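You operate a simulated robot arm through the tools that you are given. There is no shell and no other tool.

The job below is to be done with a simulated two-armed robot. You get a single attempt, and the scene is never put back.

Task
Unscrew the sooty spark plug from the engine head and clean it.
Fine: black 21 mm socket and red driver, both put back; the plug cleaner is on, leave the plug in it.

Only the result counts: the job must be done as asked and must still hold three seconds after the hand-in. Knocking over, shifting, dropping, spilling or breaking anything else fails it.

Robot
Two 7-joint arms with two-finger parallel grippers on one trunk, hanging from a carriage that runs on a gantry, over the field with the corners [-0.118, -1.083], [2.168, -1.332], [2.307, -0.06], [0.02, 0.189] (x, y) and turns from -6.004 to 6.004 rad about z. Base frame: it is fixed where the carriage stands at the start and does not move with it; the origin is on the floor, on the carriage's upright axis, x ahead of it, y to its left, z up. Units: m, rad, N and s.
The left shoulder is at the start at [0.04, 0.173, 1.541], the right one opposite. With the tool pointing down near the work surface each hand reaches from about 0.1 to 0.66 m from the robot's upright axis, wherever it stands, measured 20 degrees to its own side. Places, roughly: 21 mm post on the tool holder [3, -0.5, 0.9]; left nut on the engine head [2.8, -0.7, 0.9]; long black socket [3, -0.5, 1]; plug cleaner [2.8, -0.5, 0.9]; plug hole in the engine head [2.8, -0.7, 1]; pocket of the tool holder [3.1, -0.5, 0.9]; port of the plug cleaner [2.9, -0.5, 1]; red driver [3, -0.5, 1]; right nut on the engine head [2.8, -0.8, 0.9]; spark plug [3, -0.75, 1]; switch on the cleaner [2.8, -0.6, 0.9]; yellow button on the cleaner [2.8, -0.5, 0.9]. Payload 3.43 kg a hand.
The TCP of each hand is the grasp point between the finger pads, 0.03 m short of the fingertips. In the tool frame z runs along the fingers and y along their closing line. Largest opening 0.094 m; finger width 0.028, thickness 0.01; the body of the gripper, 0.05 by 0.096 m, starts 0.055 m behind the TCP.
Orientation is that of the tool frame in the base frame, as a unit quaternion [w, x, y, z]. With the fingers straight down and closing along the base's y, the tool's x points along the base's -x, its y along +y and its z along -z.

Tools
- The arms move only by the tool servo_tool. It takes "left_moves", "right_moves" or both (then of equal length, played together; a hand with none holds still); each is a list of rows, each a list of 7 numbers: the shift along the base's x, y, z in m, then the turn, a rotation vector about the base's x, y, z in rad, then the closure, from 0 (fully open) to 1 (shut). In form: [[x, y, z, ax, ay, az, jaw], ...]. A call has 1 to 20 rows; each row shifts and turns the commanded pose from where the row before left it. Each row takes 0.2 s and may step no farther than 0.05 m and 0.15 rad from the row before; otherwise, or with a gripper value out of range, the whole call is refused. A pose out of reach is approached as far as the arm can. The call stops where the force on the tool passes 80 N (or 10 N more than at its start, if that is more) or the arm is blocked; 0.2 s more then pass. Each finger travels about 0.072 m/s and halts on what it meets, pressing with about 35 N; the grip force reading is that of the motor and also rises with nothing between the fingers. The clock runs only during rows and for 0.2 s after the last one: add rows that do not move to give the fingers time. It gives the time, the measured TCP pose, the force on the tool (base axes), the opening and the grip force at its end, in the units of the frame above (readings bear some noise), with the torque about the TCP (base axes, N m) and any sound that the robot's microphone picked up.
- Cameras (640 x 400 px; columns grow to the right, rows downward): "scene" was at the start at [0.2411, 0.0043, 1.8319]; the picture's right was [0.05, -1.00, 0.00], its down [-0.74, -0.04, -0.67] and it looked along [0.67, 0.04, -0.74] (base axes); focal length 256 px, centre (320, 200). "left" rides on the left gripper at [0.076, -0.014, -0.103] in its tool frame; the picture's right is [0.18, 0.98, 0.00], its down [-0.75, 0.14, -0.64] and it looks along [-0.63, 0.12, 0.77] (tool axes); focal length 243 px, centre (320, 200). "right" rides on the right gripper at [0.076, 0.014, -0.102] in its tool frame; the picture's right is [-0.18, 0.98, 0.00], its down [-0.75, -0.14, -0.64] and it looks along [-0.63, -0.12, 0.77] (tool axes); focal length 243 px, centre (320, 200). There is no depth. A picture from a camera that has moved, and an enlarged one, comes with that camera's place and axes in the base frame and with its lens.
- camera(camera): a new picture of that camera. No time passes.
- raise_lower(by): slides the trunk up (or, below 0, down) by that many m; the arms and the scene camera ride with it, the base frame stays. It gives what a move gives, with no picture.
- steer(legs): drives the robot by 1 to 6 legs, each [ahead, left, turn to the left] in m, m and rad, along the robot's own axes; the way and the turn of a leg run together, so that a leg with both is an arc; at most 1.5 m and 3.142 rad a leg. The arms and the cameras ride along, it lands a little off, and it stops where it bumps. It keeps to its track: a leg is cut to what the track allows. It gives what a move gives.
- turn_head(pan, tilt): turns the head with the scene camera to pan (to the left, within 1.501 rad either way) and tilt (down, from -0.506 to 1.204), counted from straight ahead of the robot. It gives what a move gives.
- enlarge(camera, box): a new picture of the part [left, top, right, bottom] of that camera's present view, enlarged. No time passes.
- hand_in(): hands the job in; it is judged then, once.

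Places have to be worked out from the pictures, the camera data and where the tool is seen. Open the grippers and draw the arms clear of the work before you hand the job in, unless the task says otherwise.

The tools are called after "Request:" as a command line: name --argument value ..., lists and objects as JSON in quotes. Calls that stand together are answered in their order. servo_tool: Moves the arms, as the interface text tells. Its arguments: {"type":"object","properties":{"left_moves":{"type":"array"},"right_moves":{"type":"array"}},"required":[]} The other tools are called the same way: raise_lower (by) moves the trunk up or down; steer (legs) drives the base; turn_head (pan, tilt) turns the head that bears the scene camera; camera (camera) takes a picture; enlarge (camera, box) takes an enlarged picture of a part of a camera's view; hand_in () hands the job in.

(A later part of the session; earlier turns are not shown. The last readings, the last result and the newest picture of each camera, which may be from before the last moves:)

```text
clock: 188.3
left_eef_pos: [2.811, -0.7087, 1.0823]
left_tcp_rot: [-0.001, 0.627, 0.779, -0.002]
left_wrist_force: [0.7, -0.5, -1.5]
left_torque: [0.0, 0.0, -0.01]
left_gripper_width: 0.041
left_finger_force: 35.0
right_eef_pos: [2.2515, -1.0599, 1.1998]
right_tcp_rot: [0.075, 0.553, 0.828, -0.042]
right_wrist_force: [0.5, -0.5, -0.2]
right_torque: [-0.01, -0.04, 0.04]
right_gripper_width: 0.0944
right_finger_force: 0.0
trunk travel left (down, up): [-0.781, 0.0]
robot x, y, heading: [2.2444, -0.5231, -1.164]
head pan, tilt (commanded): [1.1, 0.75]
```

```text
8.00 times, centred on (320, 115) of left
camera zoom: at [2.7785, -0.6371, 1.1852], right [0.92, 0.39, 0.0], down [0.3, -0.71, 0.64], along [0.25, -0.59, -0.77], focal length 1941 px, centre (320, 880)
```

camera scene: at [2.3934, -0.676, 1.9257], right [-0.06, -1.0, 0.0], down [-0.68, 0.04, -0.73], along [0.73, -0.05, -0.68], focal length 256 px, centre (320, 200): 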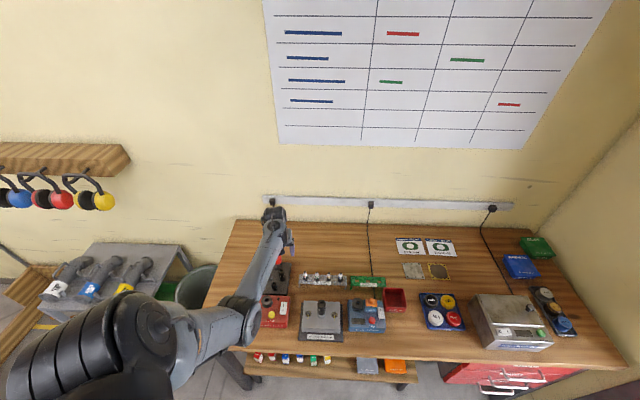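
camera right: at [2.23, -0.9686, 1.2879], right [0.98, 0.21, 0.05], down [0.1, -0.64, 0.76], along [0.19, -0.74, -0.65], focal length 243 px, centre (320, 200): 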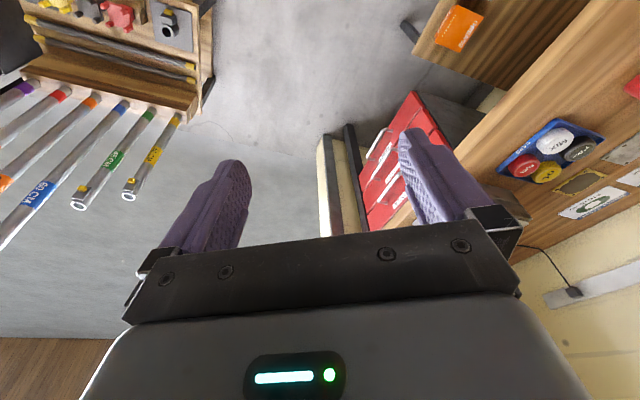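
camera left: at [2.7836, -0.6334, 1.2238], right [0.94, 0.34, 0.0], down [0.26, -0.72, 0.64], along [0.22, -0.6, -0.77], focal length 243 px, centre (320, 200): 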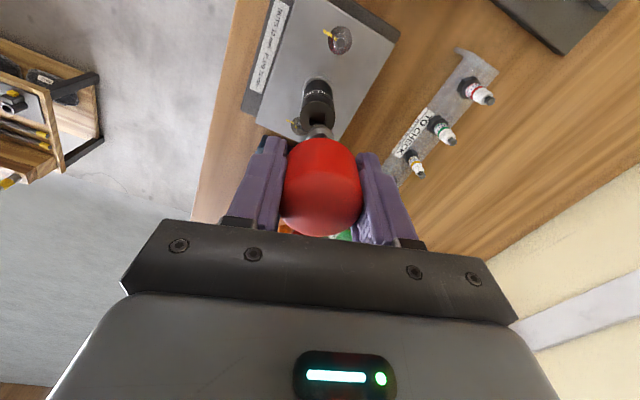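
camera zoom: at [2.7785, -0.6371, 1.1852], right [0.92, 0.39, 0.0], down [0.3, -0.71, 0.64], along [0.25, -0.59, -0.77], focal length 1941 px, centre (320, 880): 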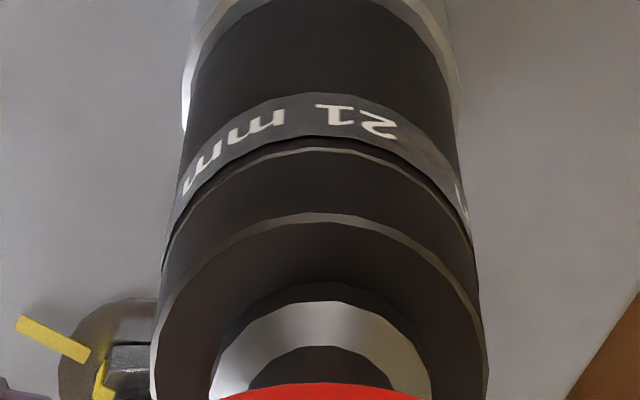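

Almost seated; I go on 4 mm more.

Request:
servo_tool --left_moves '[[0, 0, -0.001, 0, 0, 0, 1], [0, 0, -0.001, 0, 0, 0, 1], [0, 0, -0.001, 0, 0, 0, 1], [0, 0, -0.001, 0, 0, 0, 1], [0, 0, 0, 0, 0, 0, 1]]'

```text
clock: 189.5
left_eef_pos: [2.812, -0.7102, 1.081]
left_tcp_rot: [0.001, 0.627, 0.779, -0.001]
left_wrist_force: [-14.0, 5.3, 45.5]
left_torque: [0.46, 1.08, 0.03]
left_gripper_width: 0.0411
left_finger_force: 34.5
right_eef_pos: [2.2548, -1.0584, 1.2007]
right_tcp_rot: [0.076, 0.554, 0.828, -0.042]
right_wrist_force: [-0.1, 0.3, -0.1]
right_torque: [-0.02, 0.01, 0.01]
right_gripper_width: 0.0938
right_finger_force: 0.0
trunk travel left (down, up): [-0.781, 0.0]
robot x, y, heading: [2.2465, -0.523, -1.161]
head pan, tilt (commanded): [1.1, 0.75]
```

Seated with 45 N. I ease to ~10 N and turn counter-clockwise in small steps, watching the torque.

Request:
servo_tool --left_moves '[[0, 0, 0.0012, 0, 0, 0, 1], [0, 0, 0.001, 0, 0, 0, 1], [0, 0, 0, 0, 0, 0.05, 1], [0, 0, 0, 0, 0, 0.05, 1], [0, 0, 0, 0, 0, 0.05, 1], [0, 0, 0, 0, 0, 0.05, 1], [0, 0, 0, 0, 0, 0, 1]]'

Request:
servo_tool --left_moves '[[0, 0, 0, 0, 0, 0.05, 1], [0, 0, 0, 0, 0, 0.05, 1], [0, 0, 0, 0, 0, 0.05, 1], [0, 0, 0, 0, 0, 0.05, 1], [0, 0, 0, 0, 0, 0, 1]]'

Request:
enlarge --camera "left" --box '[280, 70, 360, 150]'

```text
clock: 191.1
left_eef_pos: [2.8106, -0.7078, 1.0806]
left_tcp_rot: [0.0, 0.547, 0.837, -0.001]
left_wrist_force: [3.2, -1.0, 9.6]
left_torque: [-0.11, -0.31, 0.02]
left_gripper_width: 0.0413
left_finger_force: 34.7
right_eef_pos: [2.2535, -1.0593, 1.1999]
right_tcp_rot: [0.076, 0.553, 0.828, -0.042]
right_wrist_force: [0.6, 0.2, 0.2]
right_torque: [0.0, 0.05, -0.01]
right_gripper_width: 0.0941
right_finger_force: 0.1
trunk travel left (down, up): [-0.781, 0.0]
robot x, y, heading: [2.2521, -0.5213, -1.165]
head pan, tilt (commanded): [1.1, 0.75]
```

```text
clock: 192.3
left_eef_pos: [2.8108, -0.7085, 1.0806]
left_tcp_rot: [-0.001, 0.46, 0.888, 0.0]
left_wrist_force: [-1.1, 1.7, 16.6]
left_torque: [0.12, 0.11, 0.02]
left_gripper_width: 0.0412
left_finger_force: 35.0
right_eef_pos: [2.2534, -1.0582, 1.1997]
right_tcp_rot: [0.075, 0.554, 0.828, -0.042]
right_wrist_force: [0.9, -0.4, 0.5]
right_torque: [0.02, 0.0, -0.01]
right_gripper_width: 0.0942
right_finger_force: 0.0
trunk travel left (down, up): [-0.781, 0.0]
robot x, y, heading: [2.2442, -0.5233, -1.167]
head pan, tilt (commanded): [1.1, 0.75]
```

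```text
5.00 times, centred on (320, 110) of left
camera zoom: at [2.754, -0.6544, 1.1842], right [0.7, 0.72, 0.0], down [0.55, -0.53, 0.64], along [0.46, -0.45, -0.77], focal length 1213 px, centre (320, 650)
```

zoom: 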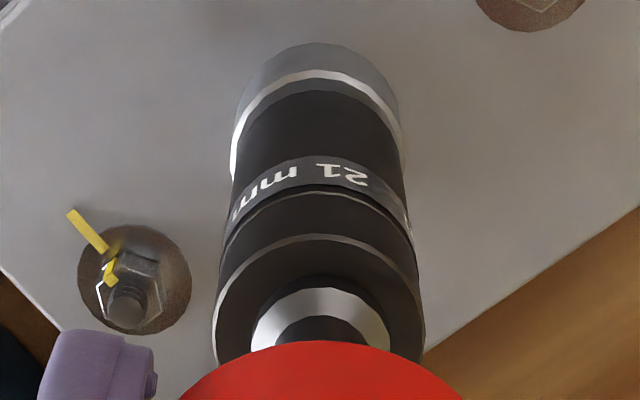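

The socket turns with the driver but there's no plug torque yet: it may still sit unaligned on the hex. I keep turning CCW under light pressure, watching for the force to drop.

Request:
servo_tool --left_moves '[[0, 0, 0, 0, 0, 0.05, 1], [0, 0, 0, 0, 0, 0.05, 1], [0, 0, 0, 0, 0, 0.05, 1], [0, 0, 0, 0, 0, 0, 1]]'

Request:
servo_tool --left_moves '[[0, 0, 0, 0, 0, 0.05, 1], [0, 0, 0, 0, 0, 0.05, 1], [0, 0, 0, 0, 0, 0.05, 1], [0, 0, 0, 0, 0, 0, 1]]'

Request:
servo_tool --left_moves '[[0, 0, 0, 0, 0, 0.05, 1], [0, 0, 0, 0, 0, 0.05, 1], [0, 0, 0, 0, 0, 0.05, 1], [0, 0, 0, 0, 0, 0, 1]]'

Request:
servo_tool --left_moves '[[0, 0, 0, 0, 0, 0.05, 1], [0, 0, 0, 0, 0, 0.05, 1], [0, 0, 0, 0, 0, 0.05, 1], [0, 0, 0, 0, 0, 0, 1]]'

```text
clock: 193.3
left_eef_pos: [2.8107, -0.7091, 1.0807]
left_tcp_rot: [0.0, 0.392, 0.92, 0.0]
left_wrist_force: [-1.6, 2.1, 19.6]
left_torque: [0.2, 0.1, -0.04]
left_gripper_width: 0.0412
left_finger_force: 34.9
right_eef_pos: [2.2536, -1.0591, 1.1997]
right_tcp_rot: [0.076, 0.554, 0.828, -0.041]
right_wrist_force: [0.2, 0.1, -1.1]
right_torque: [0.02, -0.02, -0.02]
right_gripper_width: 0.0941
right_finger_force: 0.1
trunk travel left (down, up): [-0.781, 0.0]
robot x, y, heading: [2.243, -0.524, -1.165]
head pan, tilt (commanded): [1.1, 0.75]
```

```text
clock: 194.3
left_eef_pos: [2.8117, -0.7087, 1.0793]
left_tcp_rot: [0.0, 0.322, 0.947, -0.002]
left_wrist_force: [-0.7, 3.2, 22.9]
left_torque: [0.13, 0.12, -0.04]
left_gripper_width: 0.0411
left_finger_force: 34.5
right_eef_pos: [2.2545, -1.0586, 1.1995]
right_tcp_rot: [0.076, 0.553, 0.828, -0.041]
right_wrist_force: [0.3, -0.4, 0.1]
right_torque: [-0.03, -0.01, 0.01]
right_gripper_width: 0.0939
right_finger_force: 0.1
trunk travel left (down, up): [-0.781, 0.0]
robot x, y, heading: [2.2442, -0.524, -1.166]
head pan, tilt (commanded): [1.1, 0.75]
```

```text
clock: 195.3
left_eef_pos: [2.8115, -0.7091, 1.0808]
left_tcp_rot: [0.001, 0.25, 0.968, -0.001]
left_wrist_force: [0.3, 2.1, 21.7]
left_torque: [0.21, -0.03, -0.01]
left_gripper_width: 0.041
left_finger_force: 35.0
right_eef_pos: [2.2539, -1.0582, 1.1993]
right_tcp_rot: [0.076, 0.553, 0.829, -0.042]
right_wrist_force: [-1.0, -0.9, -0.4]
right_torque: [-0.01, 0.0, 0.05]
right_gripper_width: 0.094
right_finger_force: 0.1
trunk travel left (down, up): [-0.781, 0.0]
robot x, y, heading: [2.2435, -0.5255, -1.17]
head pan, tilt (commanded): [1.1, 0.75]
```

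```text
clock: 196.3
left_eef_pos: [2.8115, -0.7091, 1.0811]
left_tcp_rot: [0.001, 0.177, 0.984, -0.001]
left_wrist_force: [1.8, 1.4, 16.7]
left_torque: [0.12, -0.13, 0.02]
left_gripper_width: 0.0411
left_finger_force: 34.6
right_eef_pos: [2.2546, -1.0599, 1.1989]
right_tcp_rot: [0.076, 0.554, 0.828, -0.041]
right_wrist_force: [0.3, 0.0, 0.5]
right_torque: [0.02, -0.01, 0.0]
right_gripper_width: 0.0942
right_finger_force: 0.1
trunk travel left (down, up): [-0.781, 0.0]
robot x, y, heading: [2.2458, -0.5225, -1.164]
head pan, tilt (commanded): [1.1, 0.75]
```

57° turned with no torque. I test whether the socket now follows the driver upward (lift 12 mm and look).

Request:
servo_tool --left_moves '[[0, 0, 0.002, 0, 0, 0, 1], [0, 0, 0.003, 0, 0, 0, 1], [0, 0, 0.003, 0, 0, 0, 1], [0, 0, 0.003, 0, 0, 0, 1], [0, 0, 0.003, 0, 0, 0, 1], [0, 0, 0, 0, 0, 0, 1]]'

Request:
enlarge --camera "left" --box '[280, 60, 360, 150]'

Request:
enlarge --camera "scene" --box '[300, 280, 345, 330]'

```text
clock: 197.7
left_eef_pos: [2.8096, -0.7089, 1.0946]
left_tcp_rot: [-0.001, 0.177, 0.984, -0.001]
left_wrist_force: [0.0, 0.4, -1.6]
left_torque: [0.0, 0.02, -0.01]
left_gripper_width: 0.0413
left_finger_force: 34.9
right_eef_pos: [2.2531, -1.0591, 1.199]
right_tcp_rot: [0.075, 0.553, 0.828, -0.042]
right_wrist_force: [0.5, 0.0, 0.4]
right_torque: [0.03, 0.01, 0.03]
right_gripper_width: 0.0941
right_finger_force: 0.1
trunk travel left (down, up): [-0.781, 0.0]
robot x, y, heading: [2.2482, -0.5245, -1.163]
head pan, tilt (commanded): [1.1, 0.75]
```

```text
4.44 times, centred on (320, 105) of left
camera zoom: at [2.7319, -0.695, 1.1975], right [0.17, 0.99, 0.0], down [0.76, -0.13, 0.64], along [0.63, -0.11, -0.77], focal length 1078 px, centre (320, 622)
```

zoom: 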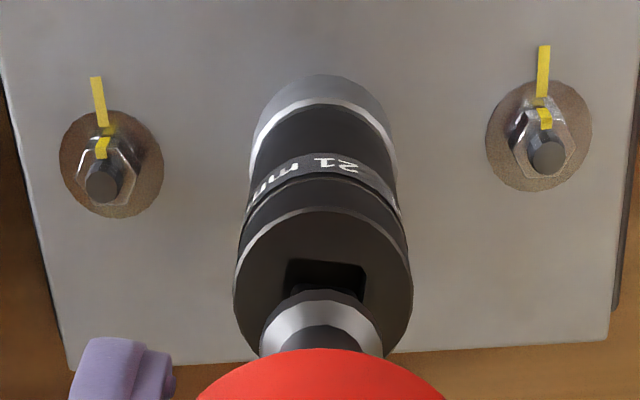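

```text
8.00 times, centred on (322, 305) of scene
camera zoom: at [2.3934, -0.6759, 1.9257], right [-0.06, -1.0, 0.0], down [-0.68, 0.04, -0.73], along [0.73, -0.05, -0.68], focal length 2046 px, centre (300, -640)
```

zoom: 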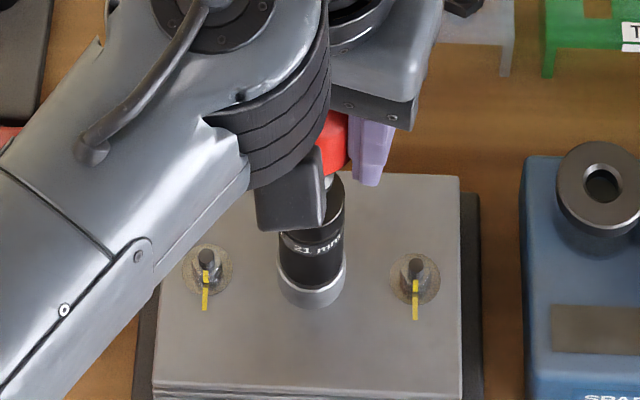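

The socket stays put when I lift, but it is seated and turns with the driver. To learn whether the hex is engaged at all, I re-seat the driver and turn clockwise: a tight plug should resist.

Request:
servo_tool --left_moves '[[0, 0, -0.003, 0, 0, 0, 1], [0, 0, -0.004, 0, 0, 0, 1], [0, 0, -0.004, 0, 0, 0, 1], [0, 0, -0.002, 0, 0, 0, 1], [0, 0, -0.001, 0, 0, 0, 1], [0, 0, 0, 0, 0, -0.05, 1], [0, 0, 0, 0, 0, -0.06, 1], [0, 0, 0, 0, 0, -0.06, 1], [0, 0, 0, 0, 0, -0.06, 1], [0, 0, 0, 0, 0, -0.06, 1], [0, 0, 0, 0, 0, -0.06, 1], [0, 0, 0, 0, 0, -0.06, 1], [0, 0, 0, 0, 0, -0.06, 1], [0, 0, 0, 0, 0, 0, 1]]'

Request:
enlarge --camera "left" --box '[280, 60, 360, 150]'

```text
clock: 200.7
left_eef_pos: [2.8104, -0.7086, 1.0803]
left_tcp_rot: [-0.001, 0.402, 0.915, -0.002]
left_wrist_force: [-2.5, -0.8, 13.0]
left_torque: [-0.05, 0.19, 0.0]
left_gripper_width: 0.0413
left_finger_force: 34.8
right_eef_pos: [2.2517, -1.0588, 1.1985]
right_tcp_rot: [0.076, 0.553, 0.828, -0.041]
right_wrist_force: [-0.4, 0.1, -0.9]
right_torque: [0.0, -0.01, -0.02]
right_gripper_width: 0.0942
right_finger_force: 0.0
trunk travel left (down, up): [-0.781, 0.0]
robot x, y, heading: [2.2463, -0.5235, -1.167]
head pan, tilt (commanded): [1.1, 0.75]
```

```text
4.44 times, centred on (320, 105) of left
camera zoom: at [2.7471, -0.6624, 1.184], right [0.6, 0.8, 0.0], down [0.61, -0.46, 0.64], along [0.51, -0.39, -0.77], focal length 1078 px, centre (320, 622)
```

zoom: 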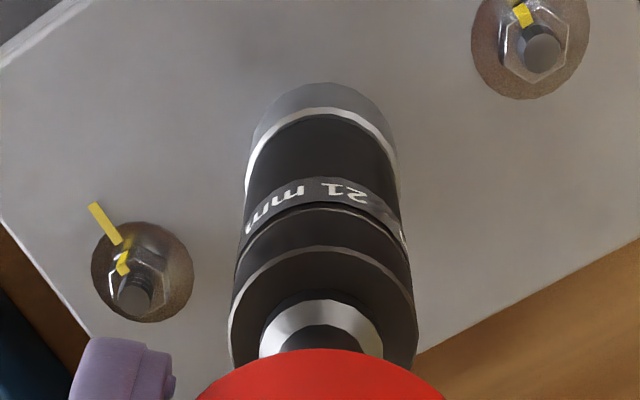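

Clockwise there's no resistance either, so the hex isn't engaged. I leave the driver standing in the socket, move the hand away, and inspect the whole stack from the scene camera.

Request:
servo_tool --left_moves '[[0, 0, 0.0015, 0, 0, 0, 1], [0, 0, 0, 0, 0, 0, 0.55], [0, 0, 0, 0, 0, 0, 0.5], [0, 0, 0, 0, 0, 0, 0.45], [0, 0, 0, 0, 0, 0, 0.3], [0, 0, 0, 0, 0, 0, 0.1], [0, 0, 0, 0, 0, 0, 0.1], [0, 0, 0.005, 0, 0, 0, 0.1], [0, 0, 0.01, 0, 0, 0, 0.1], [0, 0, 0.01, 0, 0, 0, 0.1], [0, 0, 0.01, 0, 0, 0, 0.1], [0, 0, 0.01, 0, 0, 0, 0.1], [0, 0, 0.005, 0, 0, 0, 0.1], [0, 0, 0, 0, 0, 0, 0.1]]'

Request:
camera --camera "left"

```text
clock: 203.7
left_eef_pos: [2.8105, -0.7079, 1.1331]
left_tcp_rot: [-0.001, 0.402, 0.916, -0.001]
left_wrist_force: [-0.6, -0.1, 0.3]
left_torque: [0.01, -0.01, -0.04]
left_gripper_width: 0.0844
left_finger_force: 0.0
right_eef_pos: [2.2526, -1.0588, 1.1991]
right_tcp_rot: [0.076, 0.554, 0.828, -0.043]
right_wrist_force: [0.9, 0.2, -0.3]
right_torque: [-0.01, -0.01, -0.03]
right_gripper_width: 0.0941
right_finger_force: 0.1
trunk travel left (down, up): [-0.781, 0.0]
robot x, y, heading: [2.2454, -0.5218, -1.164]
head pan, tilt (commanded): [1.1, 0.75]
```

```text
taken
camera left: at [2.7467, -0.6616, 1.2351], right [0.6, 0.8, 0.0], down [0.62, -0.46, 0.64], along [0.51, -0.39, -0.77], focal length 243 px, centre (320, 200)
```

left: 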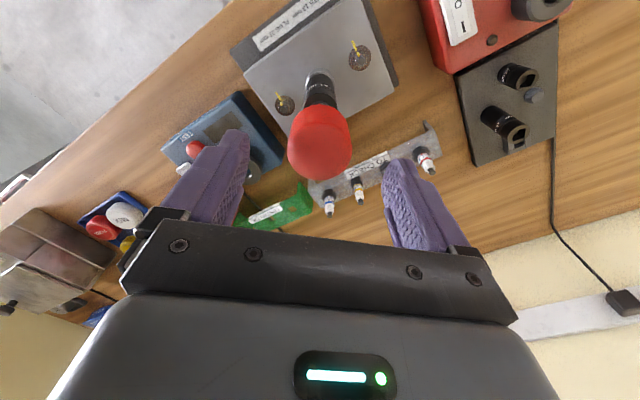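

The driver stands in the socket. I move the hand left, clear of the stack, to open the scene camera's view.

Request:
servo_tool --left_moves '[[0, 0, 0.006, 0, 0, 0, 0.1], [0.003, 0.006, 0.004, 0, 0, 0, 0.1], [0.006, 0.012, 0, 0, 0, 0, 0.1], [0.01, 0.02, 0, 0, 0, 0, 0.1], [0.012, 0.024, 0, 0, 0, 0, 0.1], [0.012, 0.024, 0, 0, 0, 0, 0.1], [0.012, 0.024, 0, 0, 0, 0, 0.1], [0.01, 0.02, 0, 0, 0, 0, 0.1], [0.005, 0.01, 0, 0, 0, 0, 0.1], [0, 0, 0, 0, 0, 0, 0.1]]'

Request:
camera --camera "scene"

Request:
enlarge --camera "scene" --box '[310, 290, 335, 320]'

```text
clock: 205.9
left_eef_pos: [2.8794, -0.5685, 1.1421]
left_tcp_rot: [-0.001, 0.403, 0.915, 0.0]
left_wrist_force: [0.5, 0.2, -0.4]
left_torque: [0.01, -0.05, -0.05]
left_gripper_width: 0.0848
left_finger_force: 0.1
right_eef_pos: [2.2514, -1.0587, 1.1987]
right_tcp_rot: [0.075, 0.553, 0.828, -0.042]
right_wrist_force: [0.5, 0.4, -0.3]
right_torque: [0.01, -0.01, 0.03]
right_gripper_width: 0.0937
right_finger_force: 0.0
trunk travel left (down, up): [-0.781, 0.0]
robot x, y, heading: [2.2427, -0.5212, -1.159]
head pan, tilt (commanded): [1.1, 0.75]
```

```text
taken
camera scene: at [2.3935, -0.6759, 1.9257], right [-0.06, -1.0, 0.0], down [-0.68, 0.04, -0.73], along [0.73, -0.05, -0.68], focal length 256 px, centre (320, 200)
```

scene: 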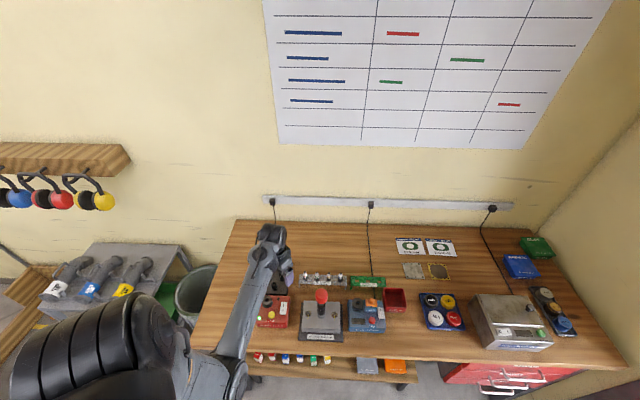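

```text
13.33 times, centred on (322, 305) of scene
camera zoom: at [2.3935, -0.6759, 1.9257], right [-0.06, -1.0, 0.0], down [-0.68, 0.04, -0.73], along [0.73, -0.05, -0.68], focal length 3410 px, centre (287, -1200)
```

zoom: 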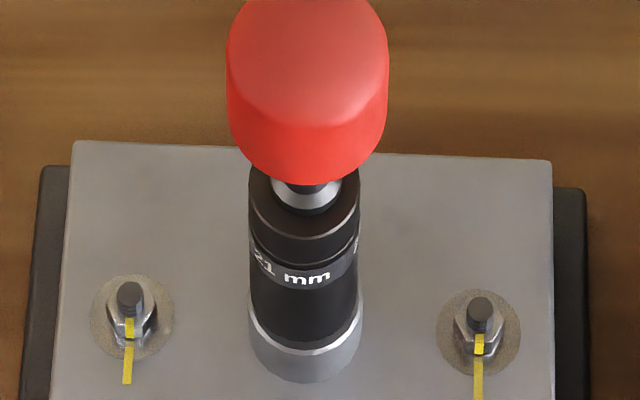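

I zoom in on the joint between driver flange and socket, and on the socket's foot.

Request:
enlarge --camera "scene" --box '[317, 300, 329, 312]'

Request:
enlarge --camera "left" --box '[180, 20, 330, 140]'

Request:
camera --camera "left"

```text
16.00 times, centred on (323, 306) of scene
camera zoom: at [2.3935, -0.6759, 1.9257], right [-0.06, -1.0, 0.0], down [-0.68, 0.04, -0.73], along [0.73, -0.05, -0.68], focal length 4092 px, centre (272, -1496)
```

zoom: 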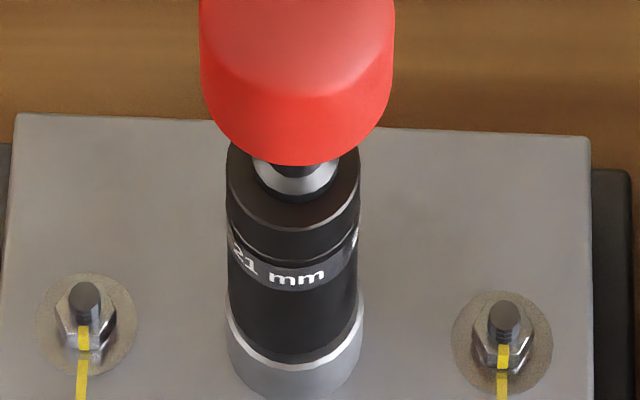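

```text
3.33 times, centred on (255, 80) of left
camera zoom: at [2.8165, -0.5216, 1.2444], right [0.6, 0.8, 0.0], down [0.62, -0.46, 0.64], along [0.51, -0.39, -0.77], focal length 809 px, centre (537, 600)
```

zoom: 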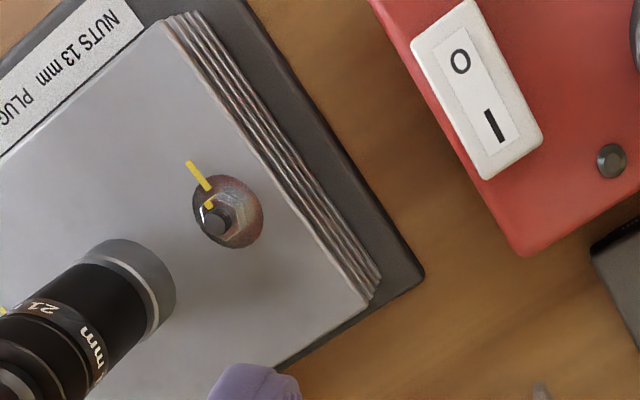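

```text
taken
camera left: at [2.8165, -0.5216, 1.2444], right [0.6, 0.8, 0.0], down [0.62, -0.46, 0.64], along [0.51, -0.39, -0.77], focal length 243 px, centre (320, 200)
```

left: 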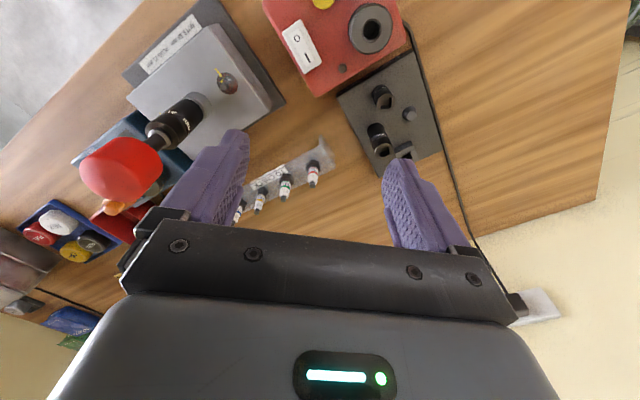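

This viewpoint shows the stack obliquely from the side. I enlarge it.

Request:
enlarge --camera "left" --box '[70, 80, 230, 210]'

Request:
enlarge --camera "left" --box '[140, 85, 220, 155]'

```text
3.08 times, centred on (150, 145) of left
camera zoom: at [2.8165, -0.5216, 1.2444], right [0.6, 0.8, 0.0], down [0.62, -0.46, 0.64], along [0.51, -0.39, -0.77], focal length 746 px, centre (843, 369)
```

zoom: 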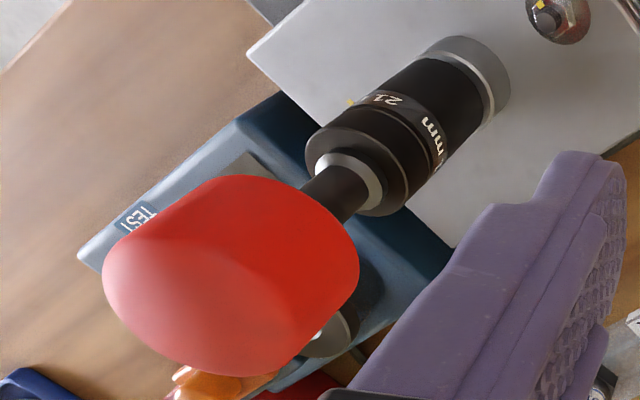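

```text
5.71 times, centred on (180, 120) of left
camera zoom: at [2.8165, -0.5216, 1.2444], right [0.6, 0.8, 0.0], down [0.62, -0.46, 0.64], along [0.51, -0.39, -0.77], focal length 1386 px, centre (1120, 657)
```

zoom: 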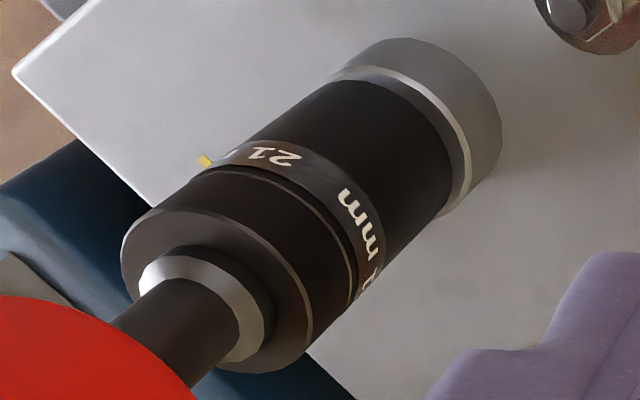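

Side view shows the flange flat on the socket and the socket flush on the boss: both are fully seated. Perhaps the driver must be pressed home straight (I always pressed with side load). I'll close the fist and press straight down on the knob's centre, letting the parts align themselves.

Request:
servo_tool --left_moves '[[-0.003, -0.006, 0.003, 0, 0, 0, 0.3], [-0.007, -0.014, 0.003, 0, 0, 0, 0.6], [-0.01, -0.02, 0, 0, 0, 0, 1], [-0.011, -0.023, 0, 0, 0, 0, 1], [-0.011, -0.023, 0, 0, 0, 0, 1], [-0.011, -0.023, 0, 0, 0, 0, 1], [-0.009, -0.018, 0, 0, 0, 0, 1], [-0.005, -0.009, 0, 0, 0, 0, 1], [-0.002, -0.0035, 0, 0, 0, 0, 1], [0, 0, 0, 0, 0, 0, 1], [0, 0, 0, 0, 0, 0, 1]]'

Request:
camera --camera "left"

Request:
enlarge --camera "scene" --box '[290, 260, 350, 320]'

```text
clock: 208.3
left_eef_pos: [2.8101, -0.7082, 1.1479]
left_tcp_rot: [0.0, 0.402, 0.916, -0.001]
left_wrist_force: [-0.3, 0.0, 0.5]
left_torque: [-0.01, 0.01, 0.03]
left_gripper_width: 0.0
left_finger_force: 32.6
right_eef_pos: [2.2532, -1.0595, 1.1993]
right_tcp_rot: [0.076, 0.553, 0.828, -0.042]
right_wrist_force: [0.2, 0.0, 0.0]
right_torque: [0.0, 0.02, 0.0]
right_gripper_width: 0.0938
right_finger_force: 0.0
trunk travel left (down, up): [-0.781, 0.0]
robot x, y, heading: [2.2454, -0.5259, -1.159]
head pan, tilt (commanded): [1.1, 0.75]
```

```text
taken
camera left: at [2.7476, -0.6614, 1.2509], right [0.6, 0.8, 0.0], down [0.62, -0.46, 0.64], along [0.51, -0.39, -0.77], focal length 243 px, centre (320, 200)
```

left: 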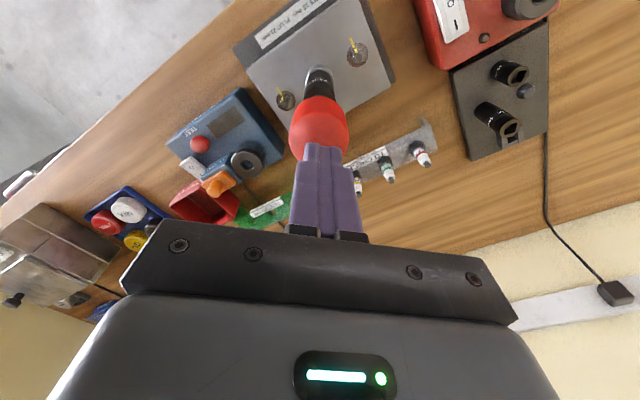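

```text
6.67 times, centred on (320, 290) of scene
camera zoom: at [2.3935, -0.6759, 1.9257], right [-0.06, -1.0, 0.0], down [-0.68, 0.04, -0.73], along [0.73, -0.05, -0.68], focal length 1705 px, centre (320, -400)
```

zoom: 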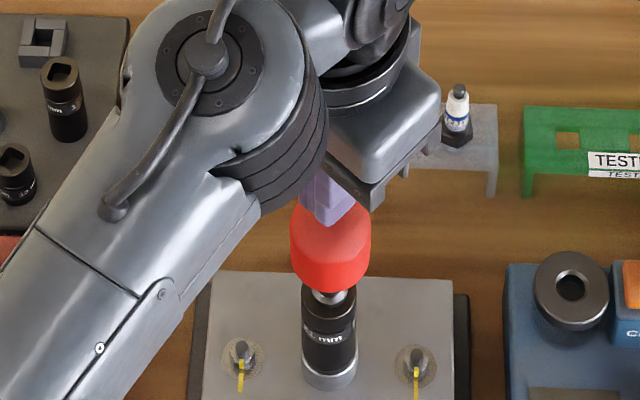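

The closed fist is centred over the knob. I lower until it touches and press gradually.

Request:
servo_tool --left_moves '[[0, 0, -0.004, 0, 0, 0, 1], [0, 0, -0.006, 0, 0, 0, 1], [0, 0, -0.005, 0, 0, 0, 1], [0, 0, -0.003, 0, 0, 0, 1], [0, 0, -0.002, 0, 0, 0, 1], [0, 0, -0.001, 0, 0, 0, 1], [0, 0, -0.001, 0, 0, 0, 1], [0, 0, -0.001, 0, 0, 0, 1], [0, 0, 0, 0, 0, 0, 1]]'

```text
clock: 210.2
left_eef_pos: [2.8165, -0.7121, 1.1341]
left_tcp_rot: [0.011, 0.402, 0.915, -0.004]
left_wrist_force: [-2.0, 2.9, 34.0]
left_torque: [0.36, 0.44, -0.05]
left_gripper_width: 0.0001
left_finger_force: 32.8
right_eef_pos: [2.2533, -1.0589, 1.1983]
right_tcp_rot: [0.077, 0.554, 0.828, -0.041]
right_wrist_force: [0.8, -0.3, 0.3]
right_torque: [0.01, -0.01, 0.02]
right_gripper_width: 0.0939
right_finger_force: 0.1
trunk travel left (down, up): [-0.781, 0.0]
robot x, y, heading: [2.2462, -0.5219, -1.163]
head pan, tilt (commanded): [1.1, 0.75]
stopped in row 9 (left hand): the force on the tool passed its limit at 80 N (the readings are from after the stop); the commanded pose is now the measured one
```

80 N straight down produced no click either. Before removing it, I try one more thing: grip the knob again and turn CCW under firm downward load.

Request:
servo_tool --left_moves '[[-0.003, 0.002, 0.004, 0, -0.01, 0, 1], [-0.003, 0.002, 0.008, 0, -0.01, 0, 0.7], [0, 0, 0.006, 0, 0, 0, 0.3], [0, 0, 0, 0, 0, 0, 0.05], [0, 0, 0, 0, 0, 0, 0], [0, 0, 0, 0, 0, 0, 0]]'

Request:
enlarge --camera "left" --box '[240, 60, 400, 220]'

```text
clock: 211.6
left_eef_pos: [2.8085, -0.7075, 1.1476]
left_tcp_rot: [0.016, 0.402, 0.916, 0.001]
left_wrist_force: [0.5, 0.5, 0.2]
left_torque: [-0.02, 0.01, -0.04]
left_gripper_width: 0.0939
left_finger_force: 0.0
right_eef_pos: [2.2526, -1.0578, 1.1991]
right_tcp_rot: [0.075, 0.554, 0.828, -0.043]
right_wrist_force: [-0.3, -0.1, -0.5]
right_torque: [0.04, 0.03, 0.01]
right_gripper_width: 0.0939
right_finger_force: 0.1
trunk travel left (down, up): [-0.781, 0.0]
robot x, y, heading: [2.2442, -0.5239, -1.166]
head pan, tilt (commanded): [1.1, 0.75]
```

```text
2.50 times, centred on (320, 140) of left
camera zoom: at [2.7411, -0.6592, 1.2496], right [0.6, 0.8, 0.01], down [0.6, -0.45, 0.66], along [0.54, -0.39, -0.75], focal length 606 px, centre (320, 350)
```

zoom: 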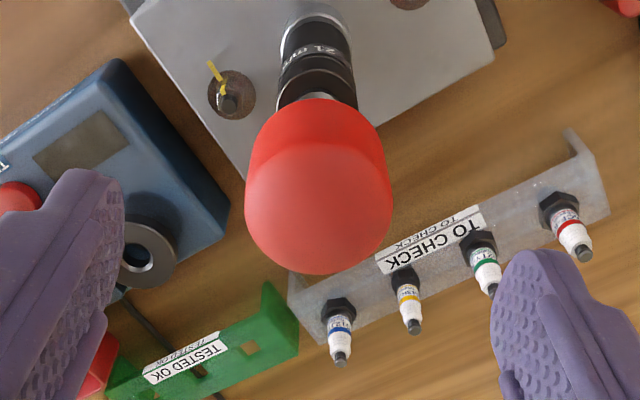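

The tilt picked up 0.03 rad from the press; I straighten it, then check centring over the knob.

Request:
servo_tool --left_moves '[[0, 0, 0, 0.006, 0.015, 0, 0], [0, 0, 0, 0.005, 0.015, 0, 0], [0, 0, 0, 0, 0, 0, 0], [0, 0, 0, 0, 0, 0, 0]]'

Request:
enlarge --camera "left" --box '[270, 80, 370, 180]'

```text
clock: 212.6
left_eef_pos: [2.8058, -0.7084, 1.1478]
left_tcp_rot: [-0.001, 0.402, 0.916, 0.0]
left_wrist_force: [-1.0, 0.9, 0.3]
left_torque: [0.0, -0.02, 0.0]
left_gripper_width: 0.094
left_finger_force: 0.2
right_eef_pos: [2.2527, -1.06, 1.2001]
right_tcp_rot: [0.076, 0.554, 0.828, -0.042]
right_wrist_force: [0.0, -0.9, 0.1]
right_torque: [-0.01, -0.05, -0.01]
right_gripper_width: 0.094
right_finger_force: 0.0
trunk travel left (down, up): [-0.781, 0.0]
robot x, y, heading: [2.2447, -0.5229, -1.165]
head pan, tilt (commanded): [1.1, 0.75]
```

```text
4.00 times, centred on (320, 130) of left
camera zoom: at [2.744, -0.6601, 1.252], right [0.6, 0.8, 0.0], down [0.61, -0.46, 0.64], along [0.51, -0.38, -0.77], focal length 970 px, centre (320, 480)
```

zoom: 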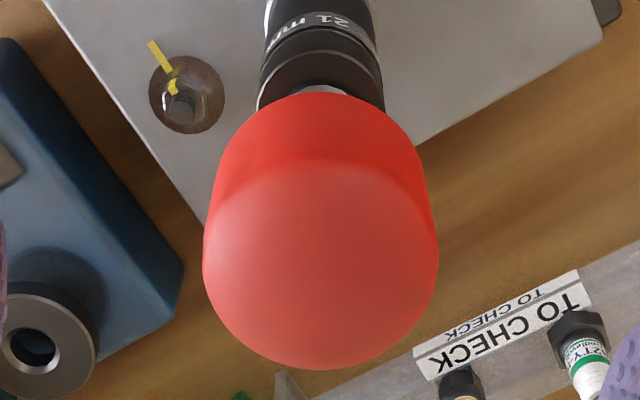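

I shift to the knob's axis, lower around it, and grip again.

Request:
servo_tool --left_moves '[[0.001, -0.0006, -0.003, 0, 0, 0, 0], [0.0012, -0.0006, -0.007, 0, 0, 0, 0], [0, 0, -0.01, 0, 0, 0, 0], [0, 0, -0.01, 0, 0, 0, 0], [0, 0, -0.01, 0, 0, 0, 0], [0, 0, -0.01, 0, 0, 0, 0], [0, 0, -0.01, 0, 0, 0, 0], [0, 0, -0.005, 0, 0, 0, 0], [0, 0, -0.001, 0, 0, 0, 0], [0, 0, 0, 0, 0, 0, 0], [0, 0, 0, 0, 0, 0, 0.35], [0, 0, 0, 0, 0, 0, 0.5], [0, 0, 0, 0, 0, 0, 0.7], [0, 0, 0, 0, 0, 0, 1], [0, 0, 0, 0, 0, 0, 1], [0, 0, 0, 0, 0, 0, 1]]'

Request:
enlarge --camera "left" --box '[270, 80, 370, 200]'

```text
clock: 216.0
left_eef_pos: [2.8095, -0.7069, 1.0816]
left_tcp_rot: [0.0, 0.402, 0.916, 0.0]
left_wrist_force: [-0.5, 0.3, 0.2]
left_torque: [0.0, -0.03, 0.03]
left_gripper_width: 0.0416
left_finger_force: 35.2
right_eef_pos: [2.2538, -1.0598, 1.1991]
right_tcp_rot: [0.076, 0.554, 0.828, -0.042]
right_wrist_force: [-0.9, 0.2, 0.5]
right_torque: [0.01, -0.03, 0.03]
right_gripper_width: 0.0941
right_finger_force: 0.1
trunk travel left (down, up): [-0.781, 0.0]
robot x, y, heading: [2.244, -0.5279, -1.169]
head pan, tilt (commanded): [1.1, 0.75]
```

```text
3.33 times, centred on (320, 140) of left
camera zoom: at [2.746, -0.6609, 1.186], right [0.6, 0.8, 0.0], down [0.61, -0.46, 0.64], along [0.51, -0.38, -0.77], focal length 809 px, centre (320, 400)
```

zoom: 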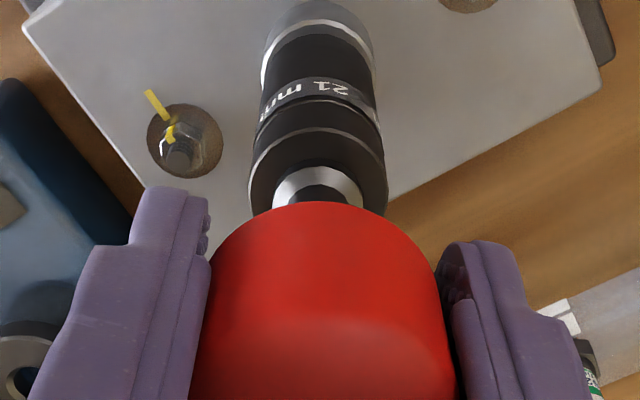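

Gripped straight again. Now press to ~40 N and turn CCW 0.4 rad under load.

Request:
servo_tool --left_moves '[[-0.0005, 0, -0.001, 0, 0, 0, 1], [-0.0008, 0, -0.001, 0, 0, 0, 1], [-0.0008, 0, -0.001, 0, 0, 0, 1], [0, 0, 0, 0, 0, 0, 1], [0, 0, 0, 0, 0, 0.04, 1], [0, 0, 0, 0, 0, 0.05, 1], [0, 0, 0, 0, 0, 0.05, 1], [0, 0, 0, 0, 0, 0.05, 1], [0, 0, 0, 0, 0, 0, 1]]'

Request:
servo_tool --left_moves '[[0, 0, -0.0005, 0, 0, 0.05, 1], [0, 0, 0, 0, 0, 0.05, 1], [0, 0, 0, 0, 0, 0.05, 1], [0, 0, 0, 0, 0, 0.05, 1], [0, 0, 0, 0, 0, 0.05, 1], [0, 0, 0, 0, 0, 0, 1]]'

```text
clock: 218.0
left_eef_pos: [2.811, -0.7092, 1.0834]
left_tcp_rot: [0.003, 0.313, 0.95, -0.001]
left_wrist_force: [-0.6, 1.1, 34.4]
left_torque: [0.06, 0.04, 0.03]
left_gripper_width: 0.0413
left_finger_force: 35.9
right_eef_pos: [2.2553, -1.0602, 1.2]
right_tcp_rot: [0.077, 0.554, 0.828, -0.041]
right_wrist_force: [-0.7, 0.1, 0.3]
right_torque: [0.01, -0.01, -0.01]
right_gripper_width: 0.0941
right_finger_force: 0.0
trunk travel left (down, up): [-0.781, 0.0]
robot x, y, heading: [2.2443, -0.5256, -1.161]
head pan, tilt (commanded): [1.1, 0.75]
```

```text
clock: 219.4
left_eef_pos: [2.8122, -0.7079, 1.0833]
left_tcp_rot: [0.003, 0.192, 0.981, -0.002]
left_wrist_force: [-1.3, 3.2, 41.5]
left_torque: [0.2, 0.1, 0.03]
left_gripper_width: 0.0413
left_finger_force: 35.3
right_eef_pos: [2.2555, -1.059, 1.1988]
right_tcp_rot: [0.077, 0.554, 0.828, -0.041]
right_wrist_force: [0.7, -0.6, 0.6]
right_torque: [0.03, 0.0, 0.0]
right_gripper_width: 0.0939
right_finger_force: 0.1
trunk travel left (down, up): [-0.781, 0.0]
robot x, y, heading: [2.2416, -0.526, -1.164]
head pan, tilt (commanded): [1.1, 0.75]
```

No torque even under load: the load seems to bear on the axis (plug terminal inside the socket). I need to see whether the plug's label has turned. I lift the driver out and take it back to its pocket first.

Request:
servo_tool --left_moves '[[0.001, 0, 0.003, 0, 0, 0, 1], [0.001, 0, 0.005, 0, 0, 0, 1], [0, 0, 0.01, 0, 0, 0, 1], [0, 0, 0.012, 0, 0, 0, 1], [0, 0, 0.012, 0, 0, 0, 1], [0, 0, 0.006, 0, 0, 0, 1], [0.008, 0.006, 0, 0, 0, 0.02, 1], [0.015, 0.011, 0, 0, 0, 0.03, 1], [0.02, 0.015, 0, 0, 0, 0.03, 1], [0.025, 0.0188, -0.004, 0, 0, 0.03, 1], [0.025, 0.0188, -0.006, 0, 0, 0.03, 1], [0.025, 0.0188, -0.006, 0, 0, 0.03, 1], [0.025, 0.0188, -0.006, 0, 0, 0.03, 1], [0.025, 0.0188, -0.006, 0, 0, 0.03, 1], [0.025, 0.0188, -0.006, 0, 0, 0, 1], [0.02, 0.015, -0.006, 0, 0, 0, 1], [0.015, 0.011, -0.004, 0, 0, 0, 1], [0.007, 0.005, 0, 0, 0, 0, 1], [0, 0, 0, 0, 0, 0, 1]]'

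Request:
enlarge --camera "left" --box '[270, 40, 370, 150]'

```text
clock: 223.4
left_eef_pos: [3.0453, -0.5307, 1.0832]
left_tcp_rot: [-0.001, 0.078, 0.997, -0.001]
left_wrist_force: [0.3, 0.3, -1.9]
left_torque: [0.02, -0.01, 0.01]
left_gripper_width: 0.0414
left_finger_force: 35.4
right_eef_pos: [2.2524, -1.0592, 1.1989]
right_tcp_rot: [0.075, 0.554, 0.828, -0.042]
right_wrist_force: [0.1, -0.5, -1.4]
right_torque: [0.01, 0.0, 0.05]
right_gripper_width: 0.0937
right_finger_force: 0.0
trunk travel left (down, up): [-0.781, 0.0]
robot x, y, heading: [2.2464, -0.5254, -1.166]
head pan, tilt (commanded): [1.1, 0.75]
```

```text
3.64 times, centred on (320, 95) of left
camera zoom: at [2.9665, -0.5335, 1.1861], right [-0.03, 1.0, 0.0], down [0.77, 0.02, 0.64], along [0.64, 0.02, -0.77], focal length 882 px, centre (320, 582)
```

zoom: 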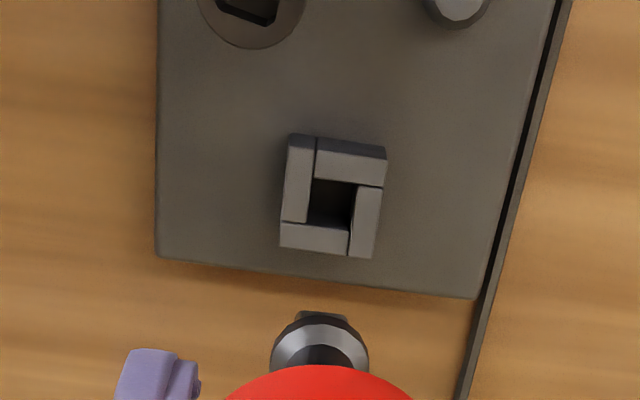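

I shift over the pocket and lower by the trunk, then compare tip and hole.

Request:
servo_tool --left_moves '[[0.0023, 0.0011, -0.001, 0, 0, 0, 1], [0.0023, 0.0011, -0.001, 0, 0, 0, 1], [0, 0, 0, 0, 0, 0, 1], [0, 0, 0, 0, 0, 0, 1]]'

Request:
raise_lower --by -0.085

Request:
enlarge --camera "left" --box '[285, 85, 355, 155]'

```text
clock: 224.4
left_eef_pos: [3.0492, -0.5298, 1.081]
left_tcp_rot: [0.0, 0.078, 0.997, 0.0]
left_wrist_force: [-1.1, 0.6, -1.6]
left_torque: [0.01, 0.01, -0.01]
left_gripper_width: 0.0414
left_finger_force: 35.1
right_eef_pos: [2.2522, -1.0591, 1.2001]
right_tcp_rot: [0.076, 0.554, 0.828, -0.043]
right_wrist_force: [-0.9, 0.0, -0.6]
right_torque: [0.02, 0.0, -0.01]
right_gripper_width: 0.0937
right_finger_force: 0.1
trunk travel left (down, up): [-0.781, 0.0]
robot x, y, heading: [2.2427, -0.5239, -1.164]
head pan, tilt (commanded): [1.1, 0.75]
```

```text
clock: 225.6
left_eef_pos: [3.0493, -0.5304, 0.9963]
left_tcp_rot: [0.0, 0.078, 0.997, 0.0]
left_wrist_force: [0.6, -0.4, -1.7]
left_torque: [0.0, 0.01, -0.03]
left_gripper_width: 0.0415
left_finger_force: 35.4
right_eef_pos: [2.2526, -1.0593, 1.1152]
right_tcp_rot: [0.076, 0.554, 0.828, -0.042]
right_wrist_force: [0.0, 0.6, 0.2]
right_torque: [0.0, -0.04, 0.04]
right_gripper_width: 0.0944
right_finger_force: 0.0
trunk travel left (down, up): [-0.696, 0.085]
robot x, y, heading: [2.2456, -0.523, -1.163]
head pan, tilt (commanded): [1.1, 0.75]
```

```text
5.71 times, centred on (320, 120) of left
camera zoom: at [2.9706, -0.5318, 1.0993], right [-0.03, 1.0, 0.0], down [0.77, 0.02, 0.64], along [0.64, 0.02, -0.77], focal length 1386 px, centre (320, 657)
```

zoom: 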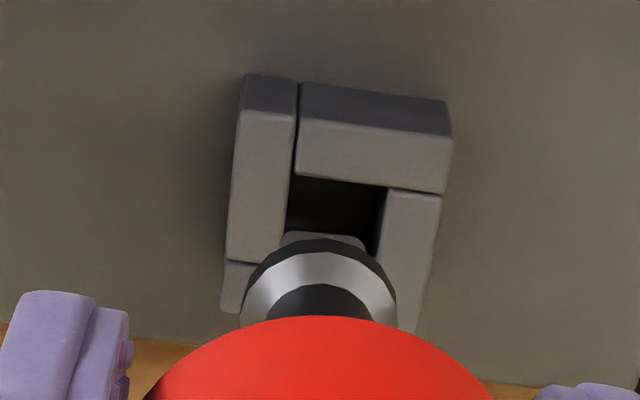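

The tip needs +2.2 mm in y and -0.08 rad yaw. I correct and lower into the pocket.

Request:
servo_tool --left_moves '[[-0.0003, 0.0011, 0, 0, 0, -0.04, 1], [-0.0003, 0.0011, 0, 0, 0, -0.04, 1], [0, 0, -0.003, 0, 0, 0, 1], [0, 0, -0.003, 0, 0, 0, 1], [0, 0, -0.003, 0, 0, 0, 1], [0, 0, 0, 0, 0, 0, 1]]'

Request:
enlarge --camera "left" --box '[285, 85, 355, 155]'

```text
clock: 227.0
left_eef_pos: [3.0493, -0.5285, 0.987]
left_tcp_rot: [0.0, 0.119, 0.993, 0.0]
left_wrist_force: [-0.3, 0.4, -1.5]
left_torque: [0.01, 0.02, -0.04]
left_gripper_width: 0.0415
left_finger_force: 35.5
right_eef_pos: [2.2524, -1.059, 1.1138]
right_tcp_rot: [0.076, 0.553, 0.829, -0.042]
right_wrist_force: [0.3, 0.0, 0.4]
right_torque: [0.03, -0.01, 0.01]
right_gripper_width: 0.0938
right_finger_force: 0.0
trunk travel left (down, up): [-0.696, 0.085]
robot x, y, heading: [2.2453, -0.5225, -1.171]
head pan, tilt (commanded): [1.1, 0.75]
```

```text
5.71 times, centred on (320, 120) of left
camera zoom: at [2.9698, -0.5231, 1.09], right [0.05, 1.0, 0.0], down [0.77, -0.04, 0.64], along [0.64, -0.03, -0.77], focal length 1386 px, centre (320, 657)
```

zoom: 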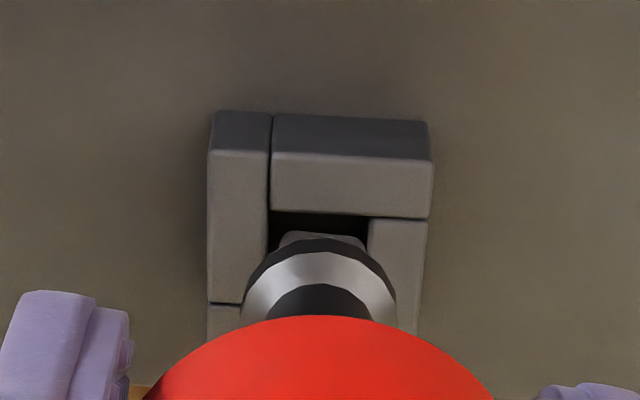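

Aligned in the pocket mouth. I lower the remaining 18 mm and release.

Request:
servo_tool --left_moves '[[0, 0, -0.003, 0, 0, 0, 1], [0, 0, -0.003, 0, 0, 0, 1], [0, 0, -0.003, 0, 0, 0, 1], [0, 0, -0.003, 0, 0, 0, 1], [0, 0, -0.002, 0, 0, 0, 1], [0, 0, -0.002, 0, 0, 0, 1], [0, 0, -0.001, 0, 0, 0, 1], [0, 0, 0, 0, 0, 0, 1]]'

```text
clock: 228.8
left_eef_pos: [3.049, -0.5284, 0.97]
left_tcp_rot: [-0.001, 0.119, 0.993, -0.001]
left_wrist_force: [-1.6, -0.6, 0.5]
left_torque: [-0.03, 0.07, 0.0]
left_gripper_width: 0.0413
left_finger_force: 35.6
right_eef_pos: [2.252, -1.0589, 1.115]
right_tcp_rot: [0.076, 0.554, 0.828, -0.043]
right_wrist_force: [-0.1, -0.2, -0.7]
right_torque: [0.01, 0.0, 0.0]
right_gripper_width: 0.0941
right_finger_force: 0.1
trunk travel left (down, up): [-0.696, 0.085]
robot x, y, heading: [2.2437, -0.5268, -1.167]
head pan, tilt (commanded): [1.1, 0.75]
```

Light contact at the seating height. I open slowly and raise clear of the knob.

Request:
servo_tool --left_moves '[[0, 0, 0, 0, 0, 0, 0.55], [0, 0, 0, 0, 0, 0, 0.5], [0, 0, 0, 0, 0, 0, 0.45], [0, 0, 0, 0, 0, 0, 0.3], [0, 0, 0, 0, 0, 0, 0.1], [0, 0, 0, 0, 0, 0, 0.1]]'

Request:
raise_lower --by 0.085

Request:
camera --camera "left"

```text
clock: 230.2
left_eef_pos: [3.049, -0.527, 0.9701]
left_tcp_rot: [0.0, 0.119, 0.993, -0.001]
left_wrist_force: [-1.1, -0.9, -1.1]
left_torque: [-0.05, 0.02, 0.03]
left_gripper_width: 0.0846
left_finger_force: 0.0
right_eef_pos: [2.2522, -1.059, 1.1149]
right_tcp_rot: [0.076, 0.554, 0.828, -0.042]
right_wrist_force: [1.1, 0.5, 0.7]
right_torque: [0.03, -0.04, -0.01]
right_gripper_width: 0.0942
right_finger_force: 0.1
trunk travel left (down, up): [-0.696, 0.085]
robot x, y, heading: [2.2448, -0.5245, -1.169]
head pan, tilt (commanded): [1.1, 0.75]
```

```text
clock: 231.4
left_eef_pos: [3.0491, -0.5272, 1.0555]
left_tcp_rot: [-0.001, 0.119, 0.993, 0.0]
left_wrist_force: [0.1, -0.2, 0.7]
left_torque: [0.0, 0.0, -0.01]
left_gripper_width: 0.0845
left_finger_force: 0.0
right_eef_pos: [2.2533, -1.0585, 1.1994]
right_tcp_rot: [0.076, 0.554, 0.828, -0.042]
right_wrist_force: [-0.4, 0.2, 0.2]
right_torque: [0.05, -0.03, 0.01]
right_gripper_width: 0.094
right_finger_force: 0.1
trunk travel left (down, up): [-0.781, 0.0]
robot x, y, heading: [2.2421, -0.5239, -1.167]
head pan, tilt (commanded): [1.1, 0.75]
```

```text
taken
camera left: at [2.9702, -0.5231, 1.1581], right [0.05, 1.0, 0.0], down [0.77, -0.04, 0.64], along [0.64, -0.03, -0.77], focal length 243 px, centre (320, 200)
```

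left: 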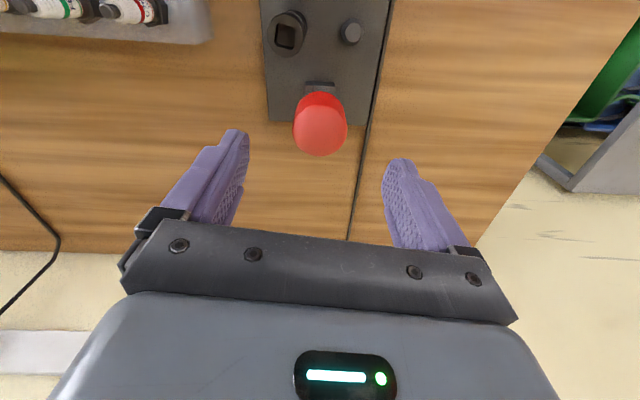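

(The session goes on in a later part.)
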